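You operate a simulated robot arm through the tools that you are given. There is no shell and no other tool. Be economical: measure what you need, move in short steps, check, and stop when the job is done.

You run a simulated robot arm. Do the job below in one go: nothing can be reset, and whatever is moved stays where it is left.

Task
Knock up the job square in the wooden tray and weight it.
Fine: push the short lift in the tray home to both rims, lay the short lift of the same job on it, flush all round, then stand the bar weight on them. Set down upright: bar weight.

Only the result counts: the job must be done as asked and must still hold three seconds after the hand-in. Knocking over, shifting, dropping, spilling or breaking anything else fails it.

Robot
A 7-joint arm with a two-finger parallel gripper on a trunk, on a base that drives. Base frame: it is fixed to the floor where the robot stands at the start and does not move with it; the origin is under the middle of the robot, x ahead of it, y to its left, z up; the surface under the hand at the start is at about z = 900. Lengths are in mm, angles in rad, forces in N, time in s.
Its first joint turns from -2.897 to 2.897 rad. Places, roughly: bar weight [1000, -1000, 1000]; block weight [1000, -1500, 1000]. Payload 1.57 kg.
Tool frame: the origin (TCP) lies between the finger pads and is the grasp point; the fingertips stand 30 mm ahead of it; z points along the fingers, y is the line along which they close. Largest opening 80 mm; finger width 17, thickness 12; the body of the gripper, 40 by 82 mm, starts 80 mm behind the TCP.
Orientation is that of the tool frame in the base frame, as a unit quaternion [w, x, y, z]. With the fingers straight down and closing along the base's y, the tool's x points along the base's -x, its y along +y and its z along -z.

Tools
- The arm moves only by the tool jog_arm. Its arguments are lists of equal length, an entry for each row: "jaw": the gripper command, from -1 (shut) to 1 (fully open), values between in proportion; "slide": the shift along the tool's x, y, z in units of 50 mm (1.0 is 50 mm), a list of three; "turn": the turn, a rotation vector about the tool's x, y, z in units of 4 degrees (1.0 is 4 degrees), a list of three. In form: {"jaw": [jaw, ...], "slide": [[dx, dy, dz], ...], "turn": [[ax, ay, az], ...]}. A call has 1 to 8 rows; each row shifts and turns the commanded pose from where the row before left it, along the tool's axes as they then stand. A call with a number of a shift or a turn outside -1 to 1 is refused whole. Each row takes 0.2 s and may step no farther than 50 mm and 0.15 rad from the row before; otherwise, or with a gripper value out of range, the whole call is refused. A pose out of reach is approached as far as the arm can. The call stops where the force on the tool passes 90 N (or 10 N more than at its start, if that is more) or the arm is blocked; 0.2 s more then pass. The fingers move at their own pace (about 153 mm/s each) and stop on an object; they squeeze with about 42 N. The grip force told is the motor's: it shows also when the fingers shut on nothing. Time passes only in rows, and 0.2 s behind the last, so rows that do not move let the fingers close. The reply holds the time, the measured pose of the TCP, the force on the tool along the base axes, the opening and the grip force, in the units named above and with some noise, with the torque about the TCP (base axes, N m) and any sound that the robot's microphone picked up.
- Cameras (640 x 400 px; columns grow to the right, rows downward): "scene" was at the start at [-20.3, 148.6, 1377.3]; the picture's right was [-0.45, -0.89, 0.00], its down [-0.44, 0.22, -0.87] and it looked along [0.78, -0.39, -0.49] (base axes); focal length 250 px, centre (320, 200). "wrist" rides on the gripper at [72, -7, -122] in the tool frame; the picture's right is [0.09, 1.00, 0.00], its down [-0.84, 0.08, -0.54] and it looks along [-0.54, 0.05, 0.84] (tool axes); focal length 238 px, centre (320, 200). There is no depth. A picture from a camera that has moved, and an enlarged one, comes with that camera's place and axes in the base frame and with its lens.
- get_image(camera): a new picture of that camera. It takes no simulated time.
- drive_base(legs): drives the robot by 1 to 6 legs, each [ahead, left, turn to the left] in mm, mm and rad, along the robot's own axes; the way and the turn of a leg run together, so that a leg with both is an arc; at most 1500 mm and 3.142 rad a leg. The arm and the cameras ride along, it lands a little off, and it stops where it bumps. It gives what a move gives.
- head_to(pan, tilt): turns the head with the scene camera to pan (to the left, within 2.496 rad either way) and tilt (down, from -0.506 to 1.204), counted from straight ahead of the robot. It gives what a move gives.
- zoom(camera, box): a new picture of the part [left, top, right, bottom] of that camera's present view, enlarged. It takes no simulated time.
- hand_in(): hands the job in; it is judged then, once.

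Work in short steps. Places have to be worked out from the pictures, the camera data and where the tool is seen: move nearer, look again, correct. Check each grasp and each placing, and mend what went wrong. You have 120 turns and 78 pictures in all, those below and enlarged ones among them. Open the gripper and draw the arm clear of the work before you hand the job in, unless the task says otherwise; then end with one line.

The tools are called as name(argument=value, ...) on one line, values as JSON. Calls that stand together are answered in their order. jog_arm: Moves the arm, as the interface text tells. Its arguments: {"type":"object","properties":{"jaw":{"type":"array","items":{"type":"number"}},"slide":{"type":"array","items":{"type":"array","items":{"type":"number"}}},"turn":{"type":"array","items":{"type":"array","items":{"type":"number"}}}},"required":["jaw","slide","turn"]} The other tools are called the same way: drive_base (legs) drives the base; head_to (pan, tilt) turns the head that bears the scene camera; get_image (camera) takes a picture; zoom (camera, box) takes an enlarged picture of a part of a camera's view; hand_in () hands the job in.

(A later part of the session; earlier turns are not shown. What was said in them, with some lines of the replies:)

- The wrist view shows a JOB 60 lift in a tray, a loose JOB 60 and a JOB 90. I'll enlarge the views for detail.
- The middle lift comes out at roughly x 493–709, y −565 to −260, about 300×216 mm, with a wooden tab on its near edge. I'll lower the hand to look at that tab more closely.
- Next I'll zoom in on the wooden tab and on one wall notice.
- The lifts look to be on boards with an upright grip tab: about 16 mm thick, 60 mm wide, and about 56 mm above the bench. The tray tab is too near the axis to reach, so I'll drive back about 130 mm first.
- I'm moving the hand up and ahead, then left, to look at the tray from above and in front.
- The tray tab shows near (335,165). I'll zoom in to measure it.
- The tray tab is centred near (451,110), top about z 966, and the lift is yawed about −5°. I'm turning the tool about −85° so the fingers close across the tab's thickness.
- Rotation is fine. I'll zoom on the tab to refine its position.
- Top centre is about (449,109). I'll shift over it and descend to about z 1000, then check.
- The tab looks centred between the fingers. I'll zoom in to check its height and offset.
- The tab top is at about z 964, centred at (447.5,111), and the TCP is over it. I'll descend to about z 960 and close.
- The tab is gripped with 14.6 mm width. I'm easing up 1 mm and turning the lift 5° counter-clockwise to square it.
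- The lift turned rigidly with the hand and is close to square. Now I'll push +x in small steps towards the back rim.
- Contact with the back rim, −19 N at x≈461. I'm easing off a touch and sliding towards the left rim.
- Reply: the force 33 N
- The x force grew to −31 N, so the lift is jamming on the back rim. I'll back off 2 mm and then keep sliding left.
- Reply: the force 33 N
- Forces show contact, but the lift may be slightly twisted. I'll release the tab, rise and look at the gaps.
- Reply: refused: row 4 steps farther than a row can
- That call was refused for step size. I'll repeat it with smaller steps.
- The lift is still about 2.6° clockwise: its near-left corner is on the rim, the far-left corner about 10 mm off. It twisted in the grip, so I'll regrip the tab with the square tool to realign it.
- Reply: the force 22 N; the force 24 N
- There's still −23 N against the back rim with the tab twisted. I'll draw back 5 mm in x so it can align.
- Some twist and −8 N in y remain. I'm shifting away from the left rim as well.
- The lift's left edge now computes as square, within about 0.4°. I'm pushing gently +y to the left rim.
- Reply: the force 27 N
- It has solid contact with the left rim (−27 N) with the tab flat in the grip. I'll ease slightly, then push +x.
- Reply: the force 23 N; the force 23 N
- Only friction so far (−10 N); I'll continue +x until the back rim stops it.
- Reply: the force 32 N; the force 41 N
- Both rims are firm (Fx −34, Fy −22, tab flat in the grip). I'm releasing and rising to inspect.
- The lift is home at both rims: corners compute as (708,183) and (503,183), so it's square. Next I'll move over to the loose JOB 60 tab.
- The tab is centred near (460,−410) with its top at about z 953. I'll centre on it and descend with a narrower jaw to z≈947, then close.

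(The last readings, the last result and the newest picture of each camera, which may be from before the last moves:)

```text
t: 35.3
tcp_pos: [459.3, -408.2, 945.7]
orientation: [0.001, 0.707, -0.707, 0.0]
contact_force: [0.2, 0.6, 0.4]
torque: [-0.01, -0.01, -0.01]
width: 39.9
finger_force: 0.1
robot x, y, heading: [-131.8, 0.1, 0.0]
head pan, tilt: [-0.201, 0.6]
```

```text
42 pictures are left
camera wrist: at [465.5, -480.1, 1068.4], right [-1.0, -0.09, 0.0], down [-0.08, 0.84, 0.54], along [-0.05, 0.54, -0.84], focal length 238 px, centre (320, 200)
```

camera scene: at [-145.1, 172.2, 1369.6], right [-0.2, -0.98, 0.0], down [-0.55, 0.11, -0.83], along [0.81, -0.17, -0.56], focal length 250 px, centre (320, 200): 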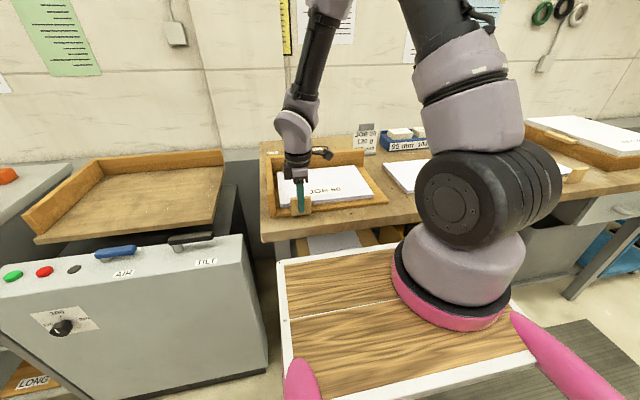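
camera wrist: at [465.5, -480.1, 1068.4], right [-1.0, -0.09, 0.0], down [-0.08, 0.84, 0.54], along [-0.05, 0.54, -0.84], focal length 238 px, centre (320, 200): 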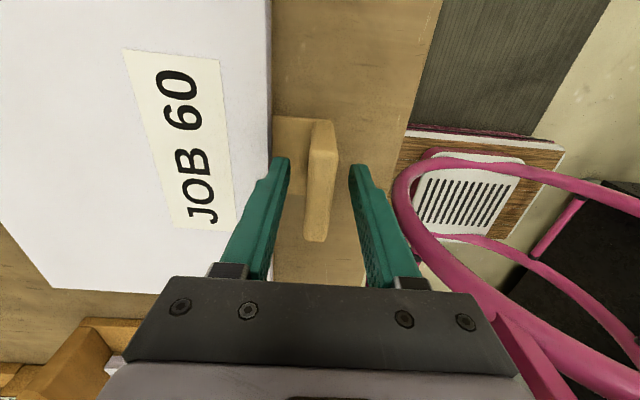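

Well straddled, no contact. I'm going 3 mm lower, closing, and lifting a little to test the hold.

jog_arm(jaw=[0, -1, -1, -1, -1, -1], slide=[[0, 0, 0.06], [0, 0, 0], [0, 0, 0], [0, 0, 0], [0, 0, -0.1], [0, 0, -0.3]], turn=[[0, 0, 0], [0, 0, 0], [0, 0, 0], [0, 0, 0], [0, 0, 0], [0, 0, 0]])

get_image(camera="wrist")

head_to(pan=-0.45, tilt=0.5)

get_image(camera="scene")

```text
t: 36.7
tcp_pos: [458.9, -409.2, 963.3]
orientation: [0.0, -0.707, 0.707, 0.001]
contact_force: [0.3, 0.4, -7.3]
torque: [0.03, 1.01, -0.01]
width: 14.9
finger_force: 30.9
robot x, y, heading: [-130.7, -1.5, 0.0]
head pan, tilt: [-0.201, 0.6]
```

```text
41 pictures are left
camera wrist: at [465.0, -480.0, 1086.5], right [-1.0, -0.09, 0.0], down [-0.08, 0.84, 0.54], along [-0.05, 0.54, -0.84], focal length 238 px, centre (320, 200)
```

wrist: 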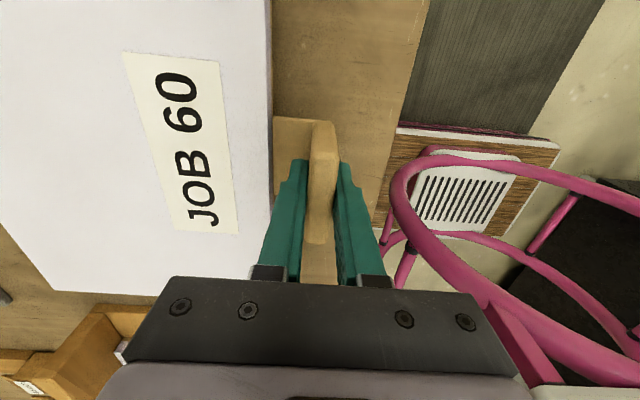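

```text
t: 37.4
tcp_pos: [458.9, -408.4, 964.0]
orientation: [0.0, -0.707, 0.707, 0.0]
contact_force: [-0.4, 1.1, -8.4]
torque: [-0.03, 0.99, -0.04]
width: 14.7
finger_force: 30.9
robot x, y, heading: [-131.3, 3.6, -0.002]
head pan, tilt: [-0.45, 0.499]
```

```text
40 pictures are left
camera scene: at [-149.7, 150.1, 1378.7], right [-0.44, -0.9, 0.0], down [-0.43, 0.21, -0.88], along [0.79, -0.38, -0.48], focal length 250 px, centre (320, 200)
```

scene: 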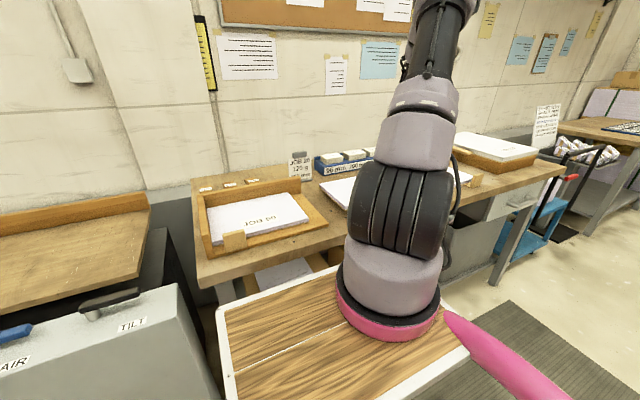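

The lift weighs about 7.8 N, hangs level and the grip holds. I'll raise it well above the rims and carry it left toward the tray.

jog_arm(jaw=[-1, -1, -1, -1, -1], slide=[[0, 0, -0.6], [0, 0, -0.8], [0, 0, -0.8], [0, 0.04, -0.4], [0, 0.04, 0]], turn=[[0, 0, 0], [0, 0, 0], [0, 0, 0], [0, 0, 0], [0, 0, 0]])

jog_arm(jaw=[-1, -1, -1, -1, -1, -1, -1, -1], slide=[[-0.4, 0, 0], [-0.7, 0, 0], [-0.8, 0, 0], [-0.8, 0, 0], [-0.8, 0, 0], [-0.8, 0, 0], [-0.8, 0, 0], [-0.5, 0, 0]], turn=[[0, 0, 0], [0, 0, 0], [0, 0, 0], [0, 0, 0], [0, 0, 0], [0, 0, 0], [0, 0, 0], [0, 0, 0]])

jog_arm(jaw=[-1, -1, -1, -1, -1, -1, -1], slide=[[-0.5, 0, 0], [-0.7, 0, 0], [-0.7, 0, 0], [-0.6, 0, 0], [-0.4, 0, 0], [-0.22, 0, 0], [0, 0, 0]], turn=[[0, 0, 0], [0, 0, 0], [0, 0, 0], [0, 0, 0], [0, 0, 0], [0, 0, 0], [0, 0, 0]])

get_image(camera="wrist")

get_image(camera="scene")

```text
t: 38.6
tcp_pos: [455.6, -408.7, 1094.5]
orientation: [-0.001, -0.706, 0.708, 0.0]
contact_force: [0.0, 0.2, -6.3]
torque: [-0.02, 0.98, -0.01]
width: 15.0
finger_force: 31.6
robot x, y, heading: [-129.6, 2.3, -0.002]
head pan, tilt: [-0.45, 0.499]
```

```text
t: 40.4
tcp_pos: [456.1, -129.1, 1094.8]
orientation: [0.0, -0.707, 0.707, 0.0]
contact_force: [-0.3, -0.9, -7.0]
torque: [0.04, 0.97, -0.05]
width: 14.9
finger_force: 31.0
robot x, y, heading: [-129.0, -1.9, -0.004]
head pan, tilt: [-0.45, 0.499]
```

```text
t: 42.0
tcp_pos: [456.1, 26.0, 1094.0]
orientation: [0.0, -0.707, 0.708, 0.0]
contact_force: [0.1, -0.5, -7.1]
torque: [-0.03, 0.97, -0.01]
width: 14.9
finger_force: 30.2
robot x, y, heading: [-126.9, -2.8, -0.001]
head pan, tilt: [-0.45, 0.499]
```

```text
39 pictures are left
camera wrist: at [461.3, -45.2, 1217.9], right [-1.0, -0.09, 0.0], down [-0.08, 0.84, 0.54], along [-0.05, 0.54, -0.84], focal length 238 px, centre (320, 200)
```

wrist: 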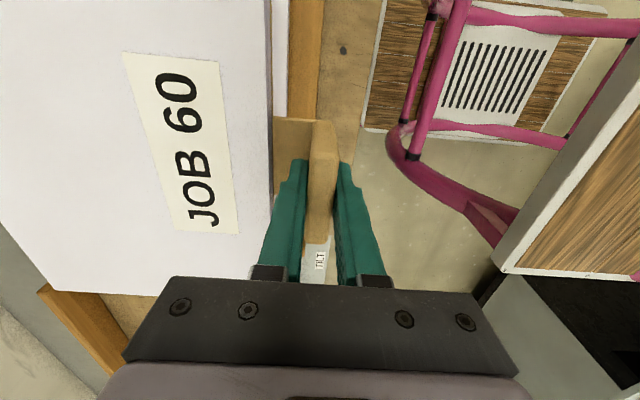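

```text
38 pictures are left
camera scene: at [-149.7, 150.2, 1378.7], right [-0.44, -0.9, 0.0], down [-0.43, 0.21, -0.88], along [0.79, -0.38, -0.48], focal length 250 px, centre (320, 200)
```

scene: 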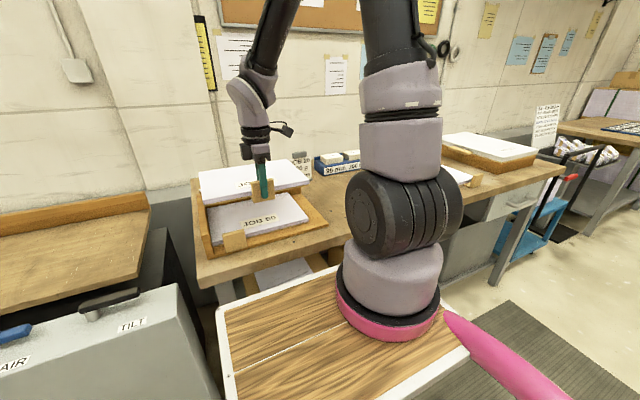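

The lift is level and square, a few mm clear of both rims. I'm lowering to just above the lower lift.

jog_arm(jaw=[-1, -1, -1, -1, -1], slide=[[0, 0, 0.5], [0, 0, 0.6], [0, 0, 0.6], [0, 0, 0.4], [0, 0, 0]], turn=[[0, 0, 0], [0, 0, 0], [0, 0, 0], [0, 0, 0], [0, 0, 0]])

get_image(camera="wrist")

zoom(camera="scene", box=[180, 140, 340, 260])

```text
t: 43.2
tcp_pos: [453.6, 27.4, 988.6]
orientation: [0.0, -0.706, 0.708, 0.0]
contact_force: [0.1, -0.1, -6.7]
torque: [0.04, 0.94, 0.02]
width: 14.9
finger_force: 30.8
robot x, y, heading: [-130.7, -2.6, 0.002]
head pan, tilt: [-0.45, 0.499]
```

```text
37 pictures are left
camera wrist: at [461.4, -45.4, 1111.6], right [-1.0, -0.09, 0.0], down [-0.08, 0.84, 0.54], along [-0.05, 0.54, -0.84], focal length 238 px, centre (320, 200)
```

wrist: 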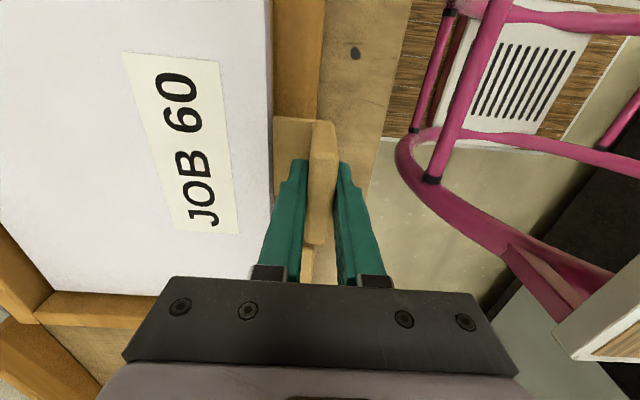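

```text
3.33 times, centred on (260, 200) of scene
camera zoom: at [-149.8, 150.3, 1378.7], right [-0.44, -0.9, 0.0], down [-0.43, 0.21, -0.88], along [0.79, -0.38, -0.48], focal length 833 px, centre (520, 200)
```

zoom: 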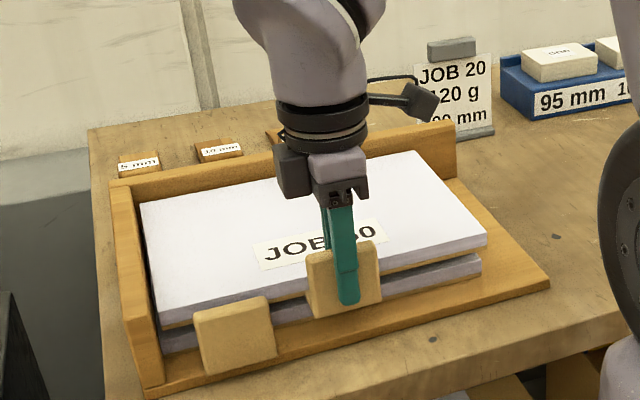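

The lift hovers inside the rims about 15 mm above the lower one. I'll lower in small steps until it seats.

jog_arm(jaw=[-1, -1, -1, -1], slide=[[0, 0, 0.1], [0, 0, 0.08], [0, 0, 0.06], [0, 0, 0]], turn=[[0, 0, 0], [0, 0, 0], [0, 0, 0], [0, 0, 0]])

jog_arm(jaw=[-1, -1], slide=[[0, 0, 0.04], [0, 0, 0]], turn=[[0, 0, 0], [0, 0, 0]])

```text
t: 44.2
tcp_pos: [456.7, 25.7, 976.8]
orientation: [0.0, 0.707, -0.707, 0.0]
contact_force: [0.3, 0.1, -7.9]
torque: [-0.03, 0.98, 0.02]
width: 15.2
finger_force: 30.8
robot x, y, heading: [-131.4, -0.8, 0.002]
head pan, tilt: [-0.45, 0.499]
```

```text
t: 44.8
tcp_pos: [454.2, 25.9, 975.6]
orientation: [0.0, 0.707, -0.707, 0.0]
contact_force: [1.5, -0.5, -3.3]
torque: [-0.62, -0.05, -0.02]
width: 14.8
finger_force: 30.3
robot x, y, heading: [-133.0, 1.4, 0.002]
head pan, tilt: [-0.45, 0.499]
```

It has just seated. Now I'll push gently +y to the left rim.

jog_arm(jaw=[-1, -1, -1], slide=[[-0.04, 0, 0.005], [-0.03, 0, 0], [0, 0, 0]], turn=[[0, 0, 0], [0, 0, 0], [0, 0, 0]])

jog_arm(jaw=[-1, -1, -1], slide=[[-0.03, 0, 0], [-0.02, 0, 0], [0, 0, 0]], turn=[[0, 0, 0], [0, 0, 0], [0, 0, 0]])

```text
t: 45.6
tcp_pos: [454.4, 30.1, 976.3]
orientation: [0.0, 0.707, -0.707, 0.0]
contact_force: [-1.3, -1.8, -2.1]
torque: [-0.12, -0.05, -0.38]
width: 15.1
finger_force: 31.1
robot x, y, heading: [-130.5, 1.7, 0.0]
head pan, tilt: [-0.45, 0.499]
```

```text
t: 46.4
tcp_pos: [455.3, 30.9, 976.2]
orientation: [0.0, -0.706, 0.708, 0.0]
contact_force: [1.2, -17.5, 0.4]
torque: [0.54, -0.13, -0.27]
width: 14.8
finger_force: 31.1
robot x, y, heading: [-125.9, -3.1, -0.0]
head pan, tilt: [-0.45, 0.499]
```

Left rim contact (−17.5 N). I'm easing a bit and pushing +x to the back rim.

jog_arm(jaw=[-1, -1, -1, -1], slide=[[0.01, 0, 0], [0, -0.03, 0], [0, -0.03, 0], [0, 0, 0]], turn=[[0, 0, 0], [0, 0, 0], [0, 0, 0], [0, 0, 0]])

jog_arm(jaw=[-1, -1, -1], slide=[[0, -0.03, 0], [0, -0.03, 0], [0, 0, 0]], turn=[[0, 0, 0], [0, 0, 0], [0, 0, 0]])

```text
t: 47.4
tcp_pos: [456.9, 30.2, 975.6]
orientation: [-0.001, -0.706, 0.708, 0.001]
contact_force: [-12.5, -25.4, 0.5]
torque: [-0.37, -0.54, 0.19]
width: 14.8
finger_force: 30.6
robot x, y, heading: [-130.9, -3.1, -0.0]
head pan, tilt: [-0.45, 0.499]
```

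```text
t: 48.2
tcp_pos: [460.8, 31.7, 974.9]
orientation: [-0.001, -0.706, 0.708, -0.001]
contact_force: [-10.7, -19.6, -1.0]
torque: [0.29, 0.15, 0.04]
width: 15.0
finger_force: 31.1
robot x, y, heading: [-130.6, 4.4, -0.003]
head pan, tilt: [-0.45, 0.499]
```

jog_arm(jaw=[-1, -1], slide=[[0, -0.03, 0], [0, 0, 0]], turn=[[0, 0, 0], [0, 0, 0]])

get_image(camera="wrist")

```text
t: 48.8
tcp_pos: [462.0, 32.1, 975.0]
orientation: [0.0, -0.707, 0.707, 0.0]
contact_force: [-17.4, -22.4, 3.4]
torque: [0.23, -0.14, 0.11]
width: 14.8
finger_force: 31.2
robot x, y, heading: [-133.1, -0.3, -0.001]
head pan, tilt: [-0.45, 0.499]
```

```text
35 pictures are left
camera wrist: at [467.2, -39.9, 1098.7], right [-1.0, -0.09, 0.0], down [-0.08, 0.84, 0.54], along [-0.05, 0.54, -0.84], focal length 238 px, centre (320, 200)
```

wrist: 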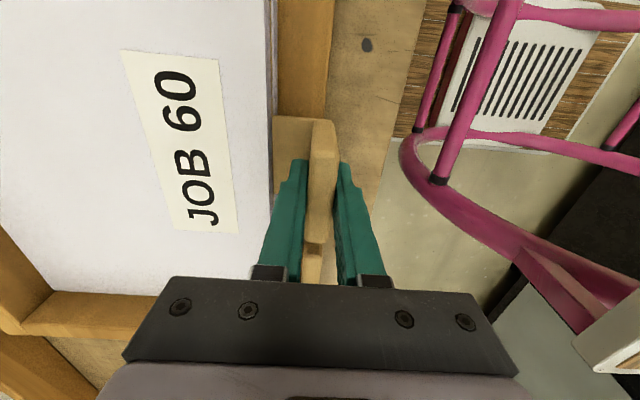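

One more small +x push to confirm the back stop.

jog_arm(jaw=[-1, -1], slide=[[0, -0.03, 0], [0, 0, 0]], turn=[[0, 0, 0], [0, 0, 0]])

```text
t: 49.4
tcp_pos: [460.4, 32.3, 975.6]
orientation: [-0.001, -0.707, 0.708, 0.0]
contact_force: [-28.8, -19.0, 3.6]
torque: [0.35, -0.5, 0.05]
width: 15.1
finger_force: 31.1
robot x, y, heading: [-130.4, 0.2, 0.001]
head pan, tilt: [-0.45, 0.499]
```

The upper lift is stopped firmly by both rims. I'm releasing and rising straight up to inspect.

jog_arm(jaw=[-0.3, 0, 0, 0, 0, 0, 0, 0], slide=[[0, 0, 0], [0, 0, 0], [0, 0, -0.8], [0, 0, -1], [0, 0, -1], [0, 0, -1], [0.2, -0.95, 0], [0.2, -0.95, 0]], turn=[[0, 0, 0], [0, 0, 0], [0, 0, 0], [0, 0, 0], [0, 0, 0], [0, 0, 0], [0, 0, 0], [0, 0, 0]])

get_image(camera="wrist")

zoom(camera="scene", box=[180, 140, 340, 260])

```text
t: 51.2
tcp_pos: [558.8, 14.2, 1164.5]
orientation: [0.001, 0.708, -0.707, 0.001]
contact_force: [-1.0, -0.4, 0.4]
torque: [-0.04, -0.02, -0.02]
width: 40.2
finger_force: 0.0
robot x, y, heading: [-128.5, 0.2, -0.003]
head pan, tilt: [-0.45, 0.499]
```

```text
34 pictures are left
camera wrist: at [564.5, -57.8, 1287.6], right [-1.0, -0.09, 0.0], down [-0.08, 0.84, 0.54], along [-0.05, 0.54, -0.84], focal length 238 px, centre (320, 200)
```

wrist: 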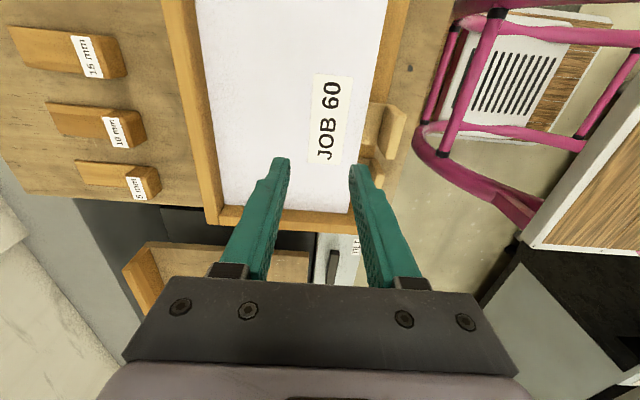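

```text
3.33 times, centred on (260, 200) of scene
camera zoom: at [-150.7, 150.4, 1378.7], right [-0.44, -0.9, 0.0], down [-0.43, 0.21, -0.88], along [0.79, -0.38, -0.48], focal length 833 px, centre (520, 200)
```

zoom: 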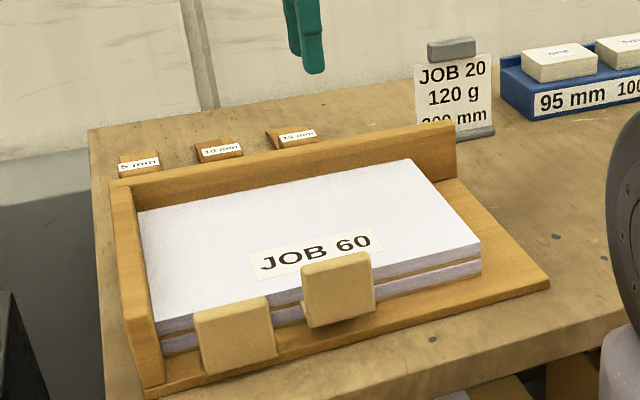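

Both lifts look flush in the corner. Now for the bar weight: I'll drive right about 900 mm, then ahead to x≈0, and look.

drive_base(legs=[[0, -900, 0], [130, 0, 0]])

head_to(pan=0.25, tilt=0.45)

get_image(camera="scene")

get_image(camera="wrist")

```text
t: 56.9
tcp_pos: [679.5, -906.6, 1164.4]
orientation: [0.001, -0.7, 0.714, -0.001]
contact_force: [0.7, -1.0, 0.1]
torque: [-0.03, 0.0, -0.01]
width: 40.2
finger_force: 0.0
robot x, y, heading: [-11.2, -907.1, -0.018]
head pan, tilt: [-0.45, 0.499]
```

```text
t: 57.9
tcp_pos: [680.5, -905.7, 1163.2]
orientation: [0.001, -0.7, 0.714, 0.0]
contact_force: [-1.1, 0.6, -0.4]
torque: [0.03, 0.0, 0.03]
width: 40.0
finger_force: 0.0
robot x, y, heading: [-8.9, -905.2, -0.017]
head pan, tilt: [0.25, 0.45]
```

```text
32 pictures are left
camera scene: at [-18.0, -693.5, 1383.2], right [0.23, -0.97, 0.0], down [-0.42, -0.1, -0.9], along [0.88, 0.2, -0.44], focal length 250 px, centre (320, 200)
```

scene: 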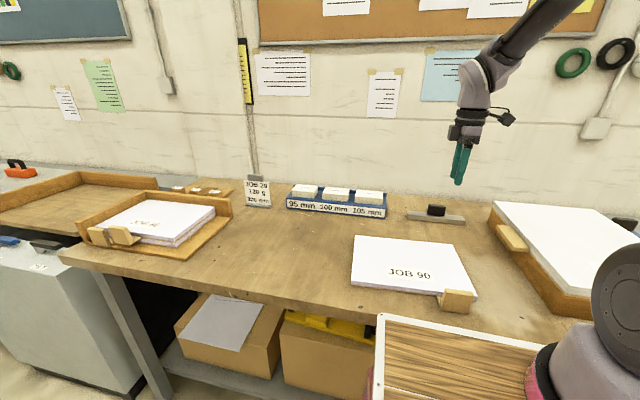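

```text
31 pictures are left
camera wrist: at [684.1, -978.1, 1286.9], right [-1.0, -0.07, 0.0], down [-0.06, 0.84, 0.54], along [-0.04, 0.54, -0.84], focal length 238 px, centre (320, 200)
```

wrist: 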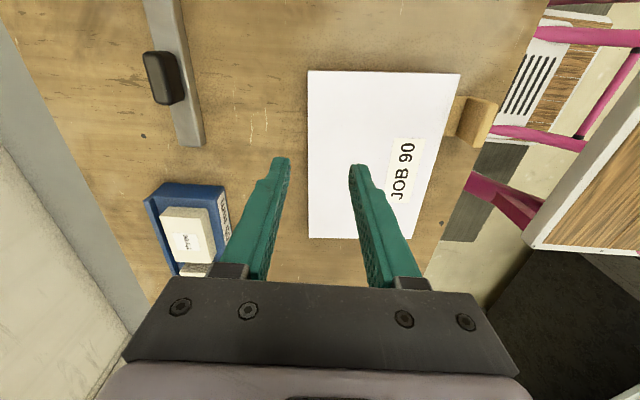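

The bar weight is a steel bar with a black knob at about (884,−930), lying along y. The fingers already close along x; I'll zoom to measure the knob.

zoom(camera="wrist", box=[100, 0, 260, 160])

zoom(camera="scene", box=[390, 190, 490, 240])

```text
2.50 times, centred on (180, 80) of wrist
camera zoom: at [684.1, -978.1, 1286.9], right [-1.0, -0.07, 0.0], down [-0.06, 0.84, 0.54], along [-0.04, 0.54, -0.84], focal length 596 px, centre (670, 500)
```

zoom: 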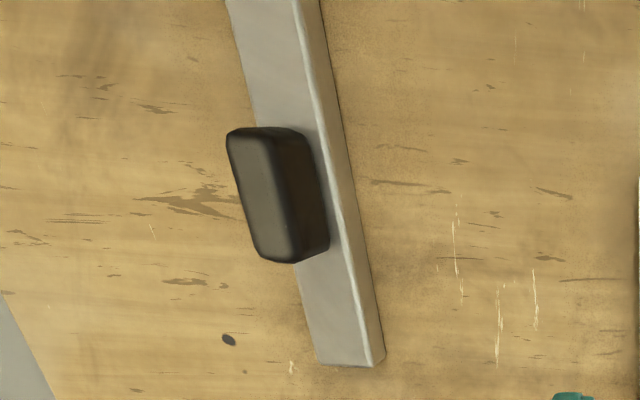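

```text
6.40 times, centred on (440, 215) of scene
camera zoom: at [-18.0, -693.5, 1383.2], right [0.23, -0.97, 0.0], down [-0.42, -0.1, -0.9], along [0.88, 0.2, -0.44], focal length 1599 px, centre (-448, 104)
```

zoom: 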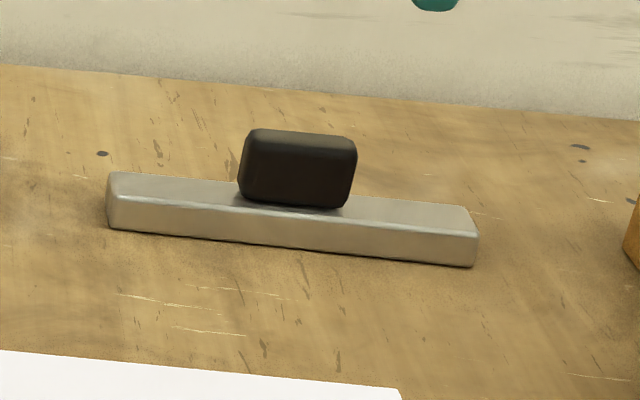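

The knob's top centre is at about (882,−931), and the bar lies along y. I'll move above it, square the tool and descend partway.

jog_arm(jaw=[0.6, 0.6, 0.6, 0.6, 0.6, 0.6, 0.6, 0.6], slide=[[0.11, -0.9, 0], [0.11, -0.9, 0], [0.11, -0.9, 0], [0.1, -0.9, 0], [0, -0.45, 0], [0, 0, 0.9], [0, 0, 0.9], [0, 0, 0.8]], turn=[[0, 0, 0], [0, 0, 0], [0, 0, 0], [0, 0, 0], [0, 0, -0.28], [0, 0, 0], [0, 0, 0], [0, 0, 0]])

get_image(camera="wrist")

```text
t: 59.7
tcp_pos: [884.8, -932.7, 1035.7]
orientation: [0.001, -0.707, 0.707, 0.0]
contact_force: [-0.6, -0.5, -0.1]
torque: [0.0, -0.02, 0.0]
width: 63.9
finger_force: 0.0
robot x, y, heading: [-11.0, -907.6, -0.018]
head pan, tilt: [0.25, 0.45]
```

```text
28 pictures are left
camera wrist: at [889.3, -1003.8, 1158.6], right [-1.0, -0.09, 0.0], down [-0.08, 0.84, 0.54], along [-0.05, 0.54, -0.84], focal length 238 px, centre (320, 200)
```

wrist: 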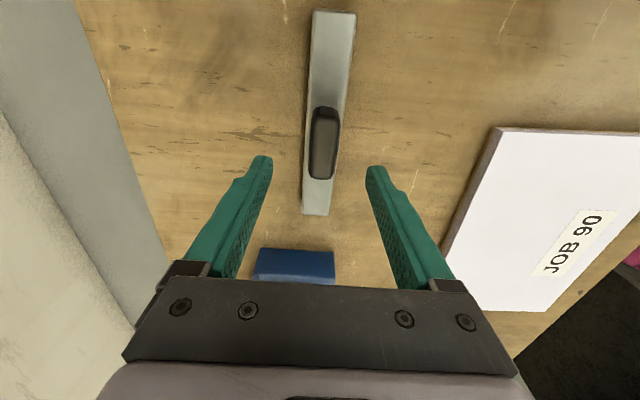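

The knob is centred at about (879,−931). I'll correct −4 mm in x, descend and grip.

jog_arm(jaw=[0.6, 0.6, 0.6, 0.6], slide=[[0, 0.08, 0.5], [0, 0, 0.6], [0, 0, 0.44], [0, 0, 0]], turn=[[0, 0, 0], [0, 0, 0], [0, 0, 0], [0, 0, 0]])

get_image(camera="wrist")

zoom(camera="scene", box=[390, 150, 510, 240])

```text
t: 60.7
tcp_pos: [877.7, -931.2, 956.9]
orientation: [0.0, -0.707, 0.707, 0.001]
contact_force: [0.2, -1.2, -0.6]
torque: [0.02, 0.03, -0.02]
width: 63.8
finger_force: 0.1
robot x, y, heading: [-6.5, -903.0, -0.021]
head pan, tilt: [0.25, 0.45]
```

```text
27 pictures are left
camera wrist: at [884.2, -1002.7, 1080.0], right [-1.0, -0.09, 0.0], down [-0.08, 0.84, 0.54], along [-0.05, 0.54, -0.84], focal length 238 px, centre (320, 200)
```

wrist: 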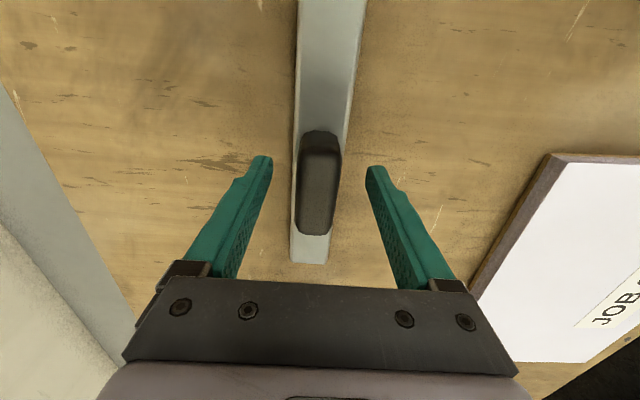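

```text
4.44 times, centred on (450, 195) of scene
camera zoom: at [-18.0, -693.4, 1383.2], right [0.23, -0.97, 0.0], down [-0.42, -0.1, -0.9], along [0.88, 0.2, -0.44], focal length 1111 px, centre (-258, 222)
```

zoom: 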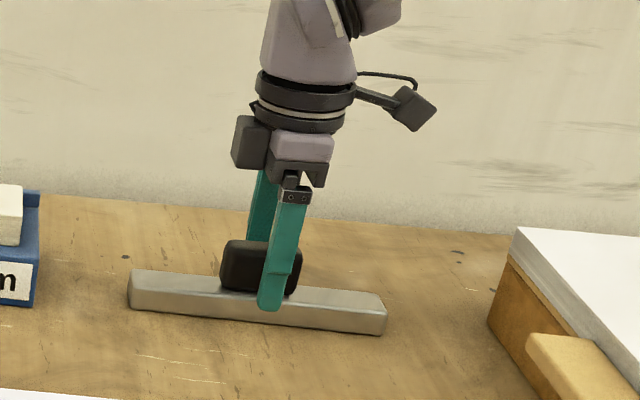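

The knob is centred between the fingers. I'll raise 2 mm for clearance over the bar, close, and test-lift.

jog_arm(jaw=[0.6, -1, -1, -1, -1, -1], slide=[[0, 0, -0.04], [0, 0, 0], [0, 0, 0], [0, 0, 0], [0, 0, -0.2], [0, 0, -0.2]], turn=[[0, 0, 0], [0, 0, 0], [0, 0, 0], [0, 0, 0], [0, 0, 0], [0, 0, 0]])

get_image(camera="wrist")

zoom(camera="scene", box=[390, 150, 510, 240])

```text
t: 62.1
tcp_pos: [878.7, -932.6, 978.8]
orientation: [0.0, -0.706, 0.708, 0.001]
contact_force: [0.4, 0.6, -12.7]
torque: [-0.03, -0.02, -0.01]
width: 24.8
finger_force: 36.4
robot x, y, heading: [-4.9, -907.4, -0.019]
head pan, tilt: [0.25, 0.45]
```

```text
25 pictures are left
camera wrist: at [884.0, -1004.0, 1101.2], right [-1.0, -0.09, 0.0], down [-0.08, 0.84, 0.54], along [-0.05, 0.54, -0.84], focal length 238 px, centre (320, 200)
```

wrist: 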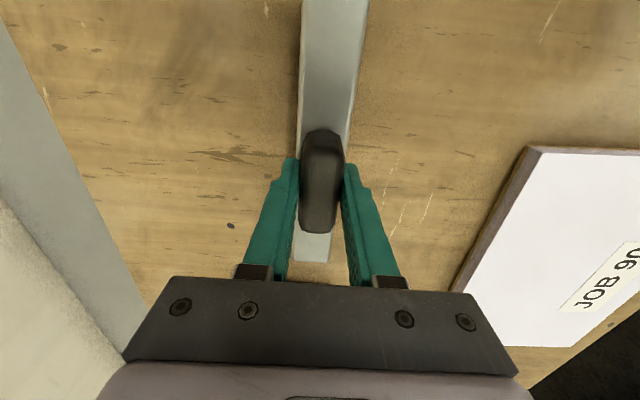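

```text
4.44 times, centred on (450, 195) of scene
camera zoom: at [-17.4, -693.5, 1383.2], right [0.23, -0.97, 0.0], down [-0.42, -0.1, -0.9], along [0.88, 0.2, -0.44], focal length 1111 px, centre (-258, 222)
```

zoom: 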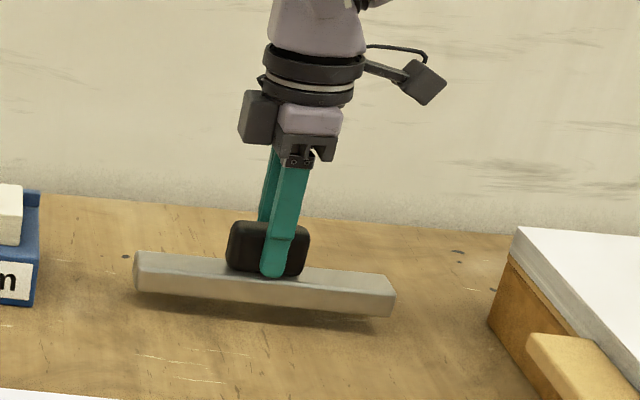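

The bar weight is held level at about 1.27 kg. I'll raise it, draw in a bit, then drive back and left to the tray.

jog_arm(jaw=[-1, -1, -1, -1, -1, -1, -1, -1], slide=[[0, 0, -0.5], [0, 0, -0.8], [0, 0, -0.8], [0, 0, -0.8], [0, 0.4, -0.5], [0, 0.8, 0], [0, 0.8, 0], [0, 0.4, 0]], turn=[[0, 0, 0], [0, 0, 0], [0, 0, 0], [0, 0, 0], [0, 0, 0], [0, 0, 0], [0, 0, 0], [0, 0, 0]])

drive_base(legs=[[-120, 0, 0], [0, 905, 0.018]])

get_image(camera="wrist")

```text
t: 63.9
tcp_pos: [758.0, -931.6, 1147.6]
orientation: [0.0, -0.707, 0.707, 0.0]
contact_force: [0.5, -0.1, -12.9]
torque: [-0.04, 0.02, 0.01]
width: 25.0
finger_force: 36.8
robot x, y, heading: [-9.8, -908.4, -0.024]
head pan, tilt: [0.25, 0.45]
```

```text
t: 69.5
tcp_pos: [649.4, -11.2, 1147.3]
orientation: [0.0, 0.712, -0.702, 0.0]
contact_force: [1.4, 0.8, -10.6]
torque: [-0.02, -0.03, 0.0]
width: 25.0
finger_force: 37.3
robot x, y, heading: [-121.1, -1.0, -0.004]
head pan, tilt: [0.25, 0.45]
```

```text
23 pictures are left
camera wrist: at [656.6, -82.1, 1270.3], right [-0.99, -0.11, 0.0], down [-0.09, 0.84, 0.54], along [-0.06, 0.54, -0.84], focal length 238 px, centre (320, 200)
```

wrist: 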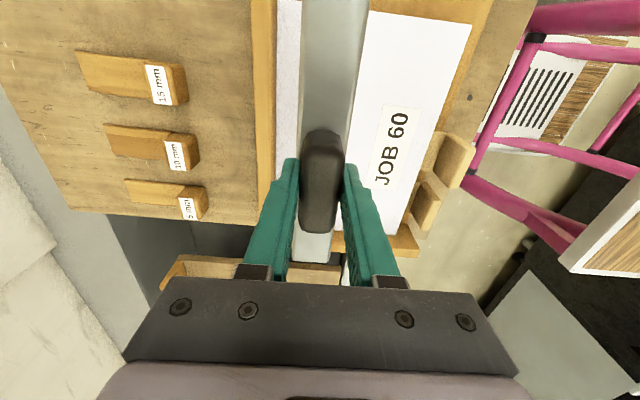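

I'm moving over the lifts' centre, about (600,33), squaring, and descending to about z 1025.

jog_arm(jaw=[-1, -1, -1, -1, -1, -1], slide=[[-0.44, 0.5, 0], [-0.44, 0.48, 0], [0, 0, 0.7], [0, 0, 0.8], [0, 0, 0.8], [0, 0, 0.1]], turn=[[0, 0, 0.2], [0, 0, 0], [0, 0, 0], [0, 0, 0], [0, 0, 0], [0, 0, 0]])

head_to(pan=-0.25, tilt=0.55)

get_image(camera="scene")

get_image(camera="wrist")

```text
t: 70.9
tcp_pos: [598.8, 33.0, 1027.8]
orientation: [0.0, 0.708, -0.706, 0.0]
contact_force: [-0.9, -0.6, -11.6]
torque: [-0.02, 0.01, 0.02]
width: 24.9
finger_force: 36.8
robot x, y, heading: [-120.7, -0.6, -0.003]
head pan, tilt: [0.25, 0.45]
```

```text
t: 71.9
tcp_pos: [599.4, 32.7, 1027.4]
orientation: [0.0, 0.707, -0.707, 0.001]
contact_force: [0.6, -0.4, -12.1]
torque: [-0.03, 0.01, 0.0]
width: 24.7
finger_force: 36.2
robot x, y, heading: [-117.9, 3.2, -0.005]
head pan, tilt: [-0.25, 0.55]
```

```text
22 pictures are left
camera scene: at [-132.1, 170.5, 1374.1], right [-0.25, -0.97, 0.0], down [-0.51, 0.13, -0.85], along [0.83, -0.21, -0.52], focal length 250 px, centre (320, 200)
```

scene: 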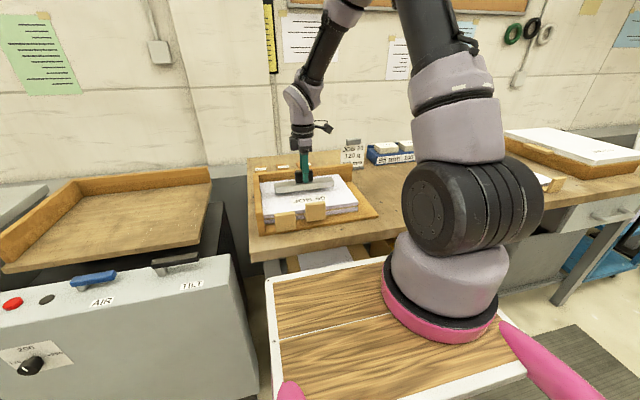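

```text
21 pictures are left
camera wrist: at [605.2, -37.6, 1150.1], right [-1.0, -0.09, 0.0], down [-0.08, 0.84, 0.54], along [-0.05, 0.54, -0.84], focal length 238 px, centre (320, 200)
```

wrist: 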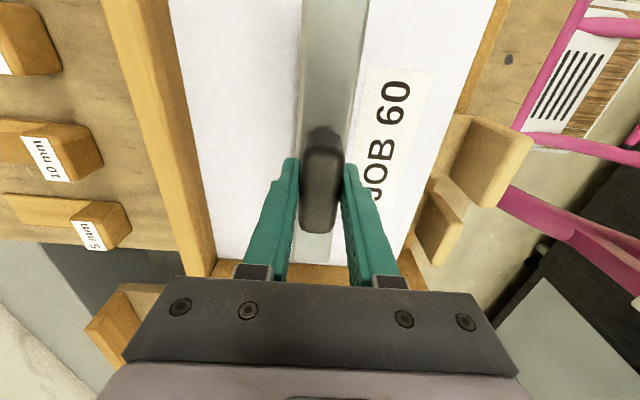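

It's centred over the stack. I'm lowering gently to contact.

jog_arm(jaw=[-1, -1, -1, -1], slide=[[0, 0, 0.1], [0, 0, 0.08], [0, 0, 0.06], [0, 0, 0]], turn=[[0, 0, 0], [0, 0, 0], [0, 0, 0], [0, 0, 0]])

jog_arm(jaw=[-1, -1], slide=[[0, 0, 0.04], [0, 0, 0]], turn=[[0, 0, 0], [0, 0, 0]])

jog_arm(jaw=[-1, -1], slide=[[0, 0, 0.04], [0, 0, 0]], turn=[[0, 0, 0], [0, 0, 0]])

```text
t: 72.9
tcp_pos: [600.5, 33.3, 1016.1]
orientation: [0.0, 0.707, -0.707, 0.0]
contact_force: [-0.7, -1.0, -11.2]
torque: [-0.02, 0.01, -0.02]
width: 25.1
finger_force: 37.1
robot x, y, heading: [-118.1, 3.3, -0.007]
head pan, tilt: [-0.25, 0.55]
```

```text
t: 73.5
tcp_pos: [599.9, 32.7, 1013.4]
orientation: [0.0, 0.708, -0.707, 0.0]
contact_force: [-1.2, -0.4, -12.0]
torque: [-0.02, 0.01, -0.01]
width: 24.6
finger_force: 36.3
robot x, y, heading: [-119.6, 1.4, -0.003]
head pan, tilt: [-0.25, 0.55]
```

```text
t: 74.1
tcp_pos: [600.3, 33.4, 1011.3]
orientation: [0.0, 0.708, -0.706, 0.0]
contact_force: [-1.7, 0.2, -5.6]
torque: [0.55, 0.1, 0.15]
width: 25.1
finger_force: 36.8
robot x, y, heading: [-120.3, -1.3, -0.005]
head pan, tilt: [-0.25, 0.55]
```

Contact has begun (−5.6 N). I'll take the last fraction of a mm, then check before releasing.

jog_arm(jaw=[-1, -1], slide=[[0, 0, 0.012], [0, 0, 0]], turn=[[0, 0, 0], [0, 0, 0]])

```text
t: 74.7
tcp_pos: [599.2, 32.7, 1010.1]
orientation: [0.0, 0.707, -0.707, 0.0]
contact_force: [-3.7, -3.6, 7.7]
torque: [0.4, 0.41, 0.11]
width: 24.7
finger_force: 36.1
robot x, y, heading: [-117.3, 2.1, -0.007]
head pan, tilt: [-0.25, 0.55]
```

The weight is seated. I'm opening gradually and rising straight up.

jog_arm(jaw=[-0.2, 0.2, 0.4, 0.4, 0.4, 0.4, 0.4], slide=[[0, 0, 0], [0, 0, 0], [0, 0, -0.4], [0, 0, -0.8], [0, 0, -1], [0, 0, -1], [0, 0, -0.5]], turn=[[0, 0, 0], [0, 0, 0], [0, 0, 0], [0, 0, 0], [0, 0, 0], [0, 0, 0], [0, 0, 0]])

get_image(camera="wrist")

zoom(camera="scene", box=[240, 140, 400, 250])

```text
t: 76.3
tcp_pos: [601.6, 34.3, 1198.0]
orientation: [0.0, 0.708, -0.707, 0.001]
contact_force: [0.3, -0.4, 0.9]
torque: [0.01, 0.02, -0.02]
width: 55.9
finger_force: 0.1
robot x, y, heading: [-122.4, 3.7, -0.003]
head pan, tilt: [-0.25, 0.55]
```

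```text
20 pictures are left
camera wrist: at [607.1, -36.8, 1320.2], right [-1.0, -0.09, 0.0], down [-0.08, 0.84, 0.54], along [-0.05, 0.54, -0.84], focal length 238 px, centre (320, 200)
```

wrist: 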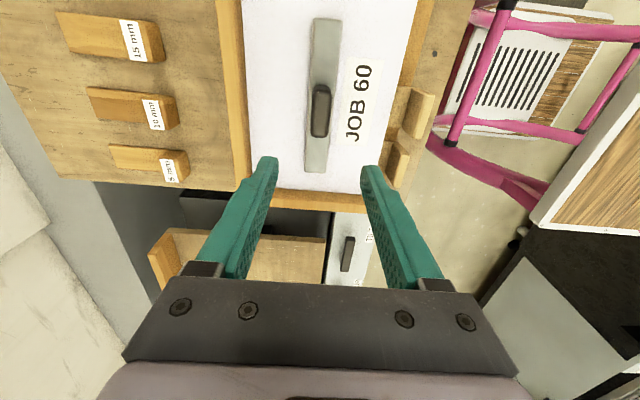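

```text
3.64 times, centred on (320, 195) of scene
camera zoom: at [-132.2, 170.4, 1374.1], right [-0.25, -0.97, 0.0], down [-0.51, 0.13, -0.85], along [0.82, -0.21, -0.52], focal length 909 px, centre (320, 218)
```

zoom: 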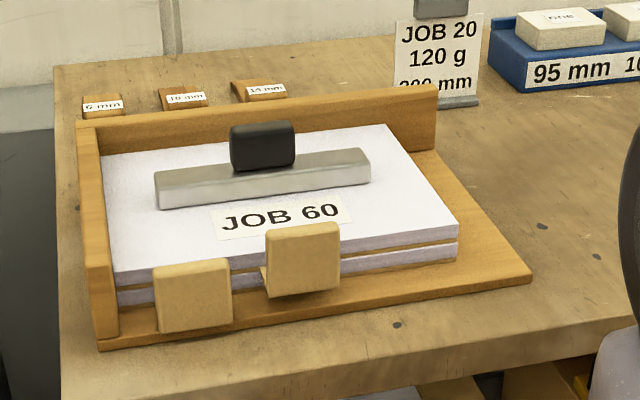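

The weight stands upright. One close check of the rim corner and the right-hand edges for flushness.

zoom(camera="wrist", box=[210, 80, 430, 220])

zoom(camera="scene", box=[320, 165, 370, 215])

zoom(camera="scene", box=[255, 170, 325, 230])

```text
2.86 times, centred on (320, 150) of wrist
camera zoom: at [607.1, -36.8, 1320.2], right [-1.0, -0.09, 0.0], down [-0.08, 0.84, 0.54], along [-0.05, 0.54, -0.84], focal length 681 px, centre (320, 343)
```

zoom: 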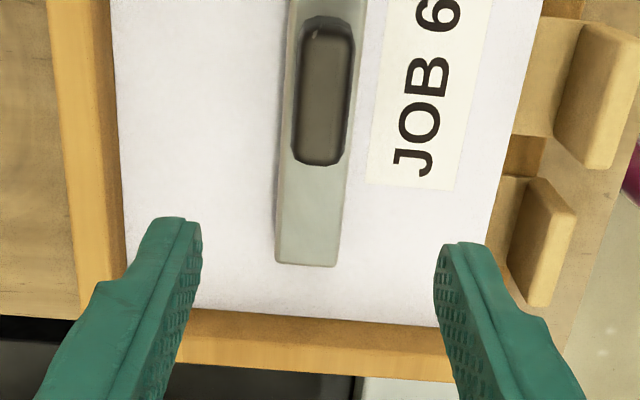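

```text
8.00 times, centred on (345, 190) of scene
camera zoom: at [-132.2, 170.4, 1374.1], right [-0.25, -0.97, 0.0], down [-0.51, 0.13, -0.85], along [0.82, -0.21, -0.52], focal length 1999 px, centre (120, 280)
```

zoom: 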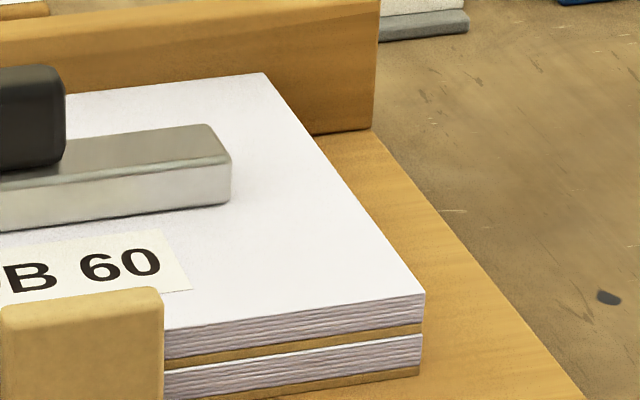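

```text
6.67 times, centred on (290, 200) of scene
camera zoom: at [-132.2, 170.4, 1374.1], right [-0.25, -0.97, 0.0], down [-0.51, 0.13, -0.85], along [0.82, -0.21, -0.52], focal length 1666 px, centre (520, 200)
```

zoom: 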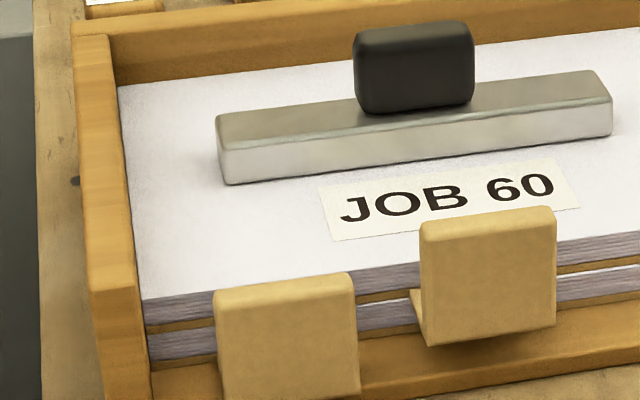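

Both lifts are flush at the right, front and rim edges. The weight stands upright in the middle, and the open hand is about 190 mm above the work, so I'm handing in.

hand_in()

```text
The job is handed in.
```

I pushed the short JOB 60 lift home to both rims, laid the other JOB 60 lift flush on top, stood the bar weight upright on them, and handed the job in.
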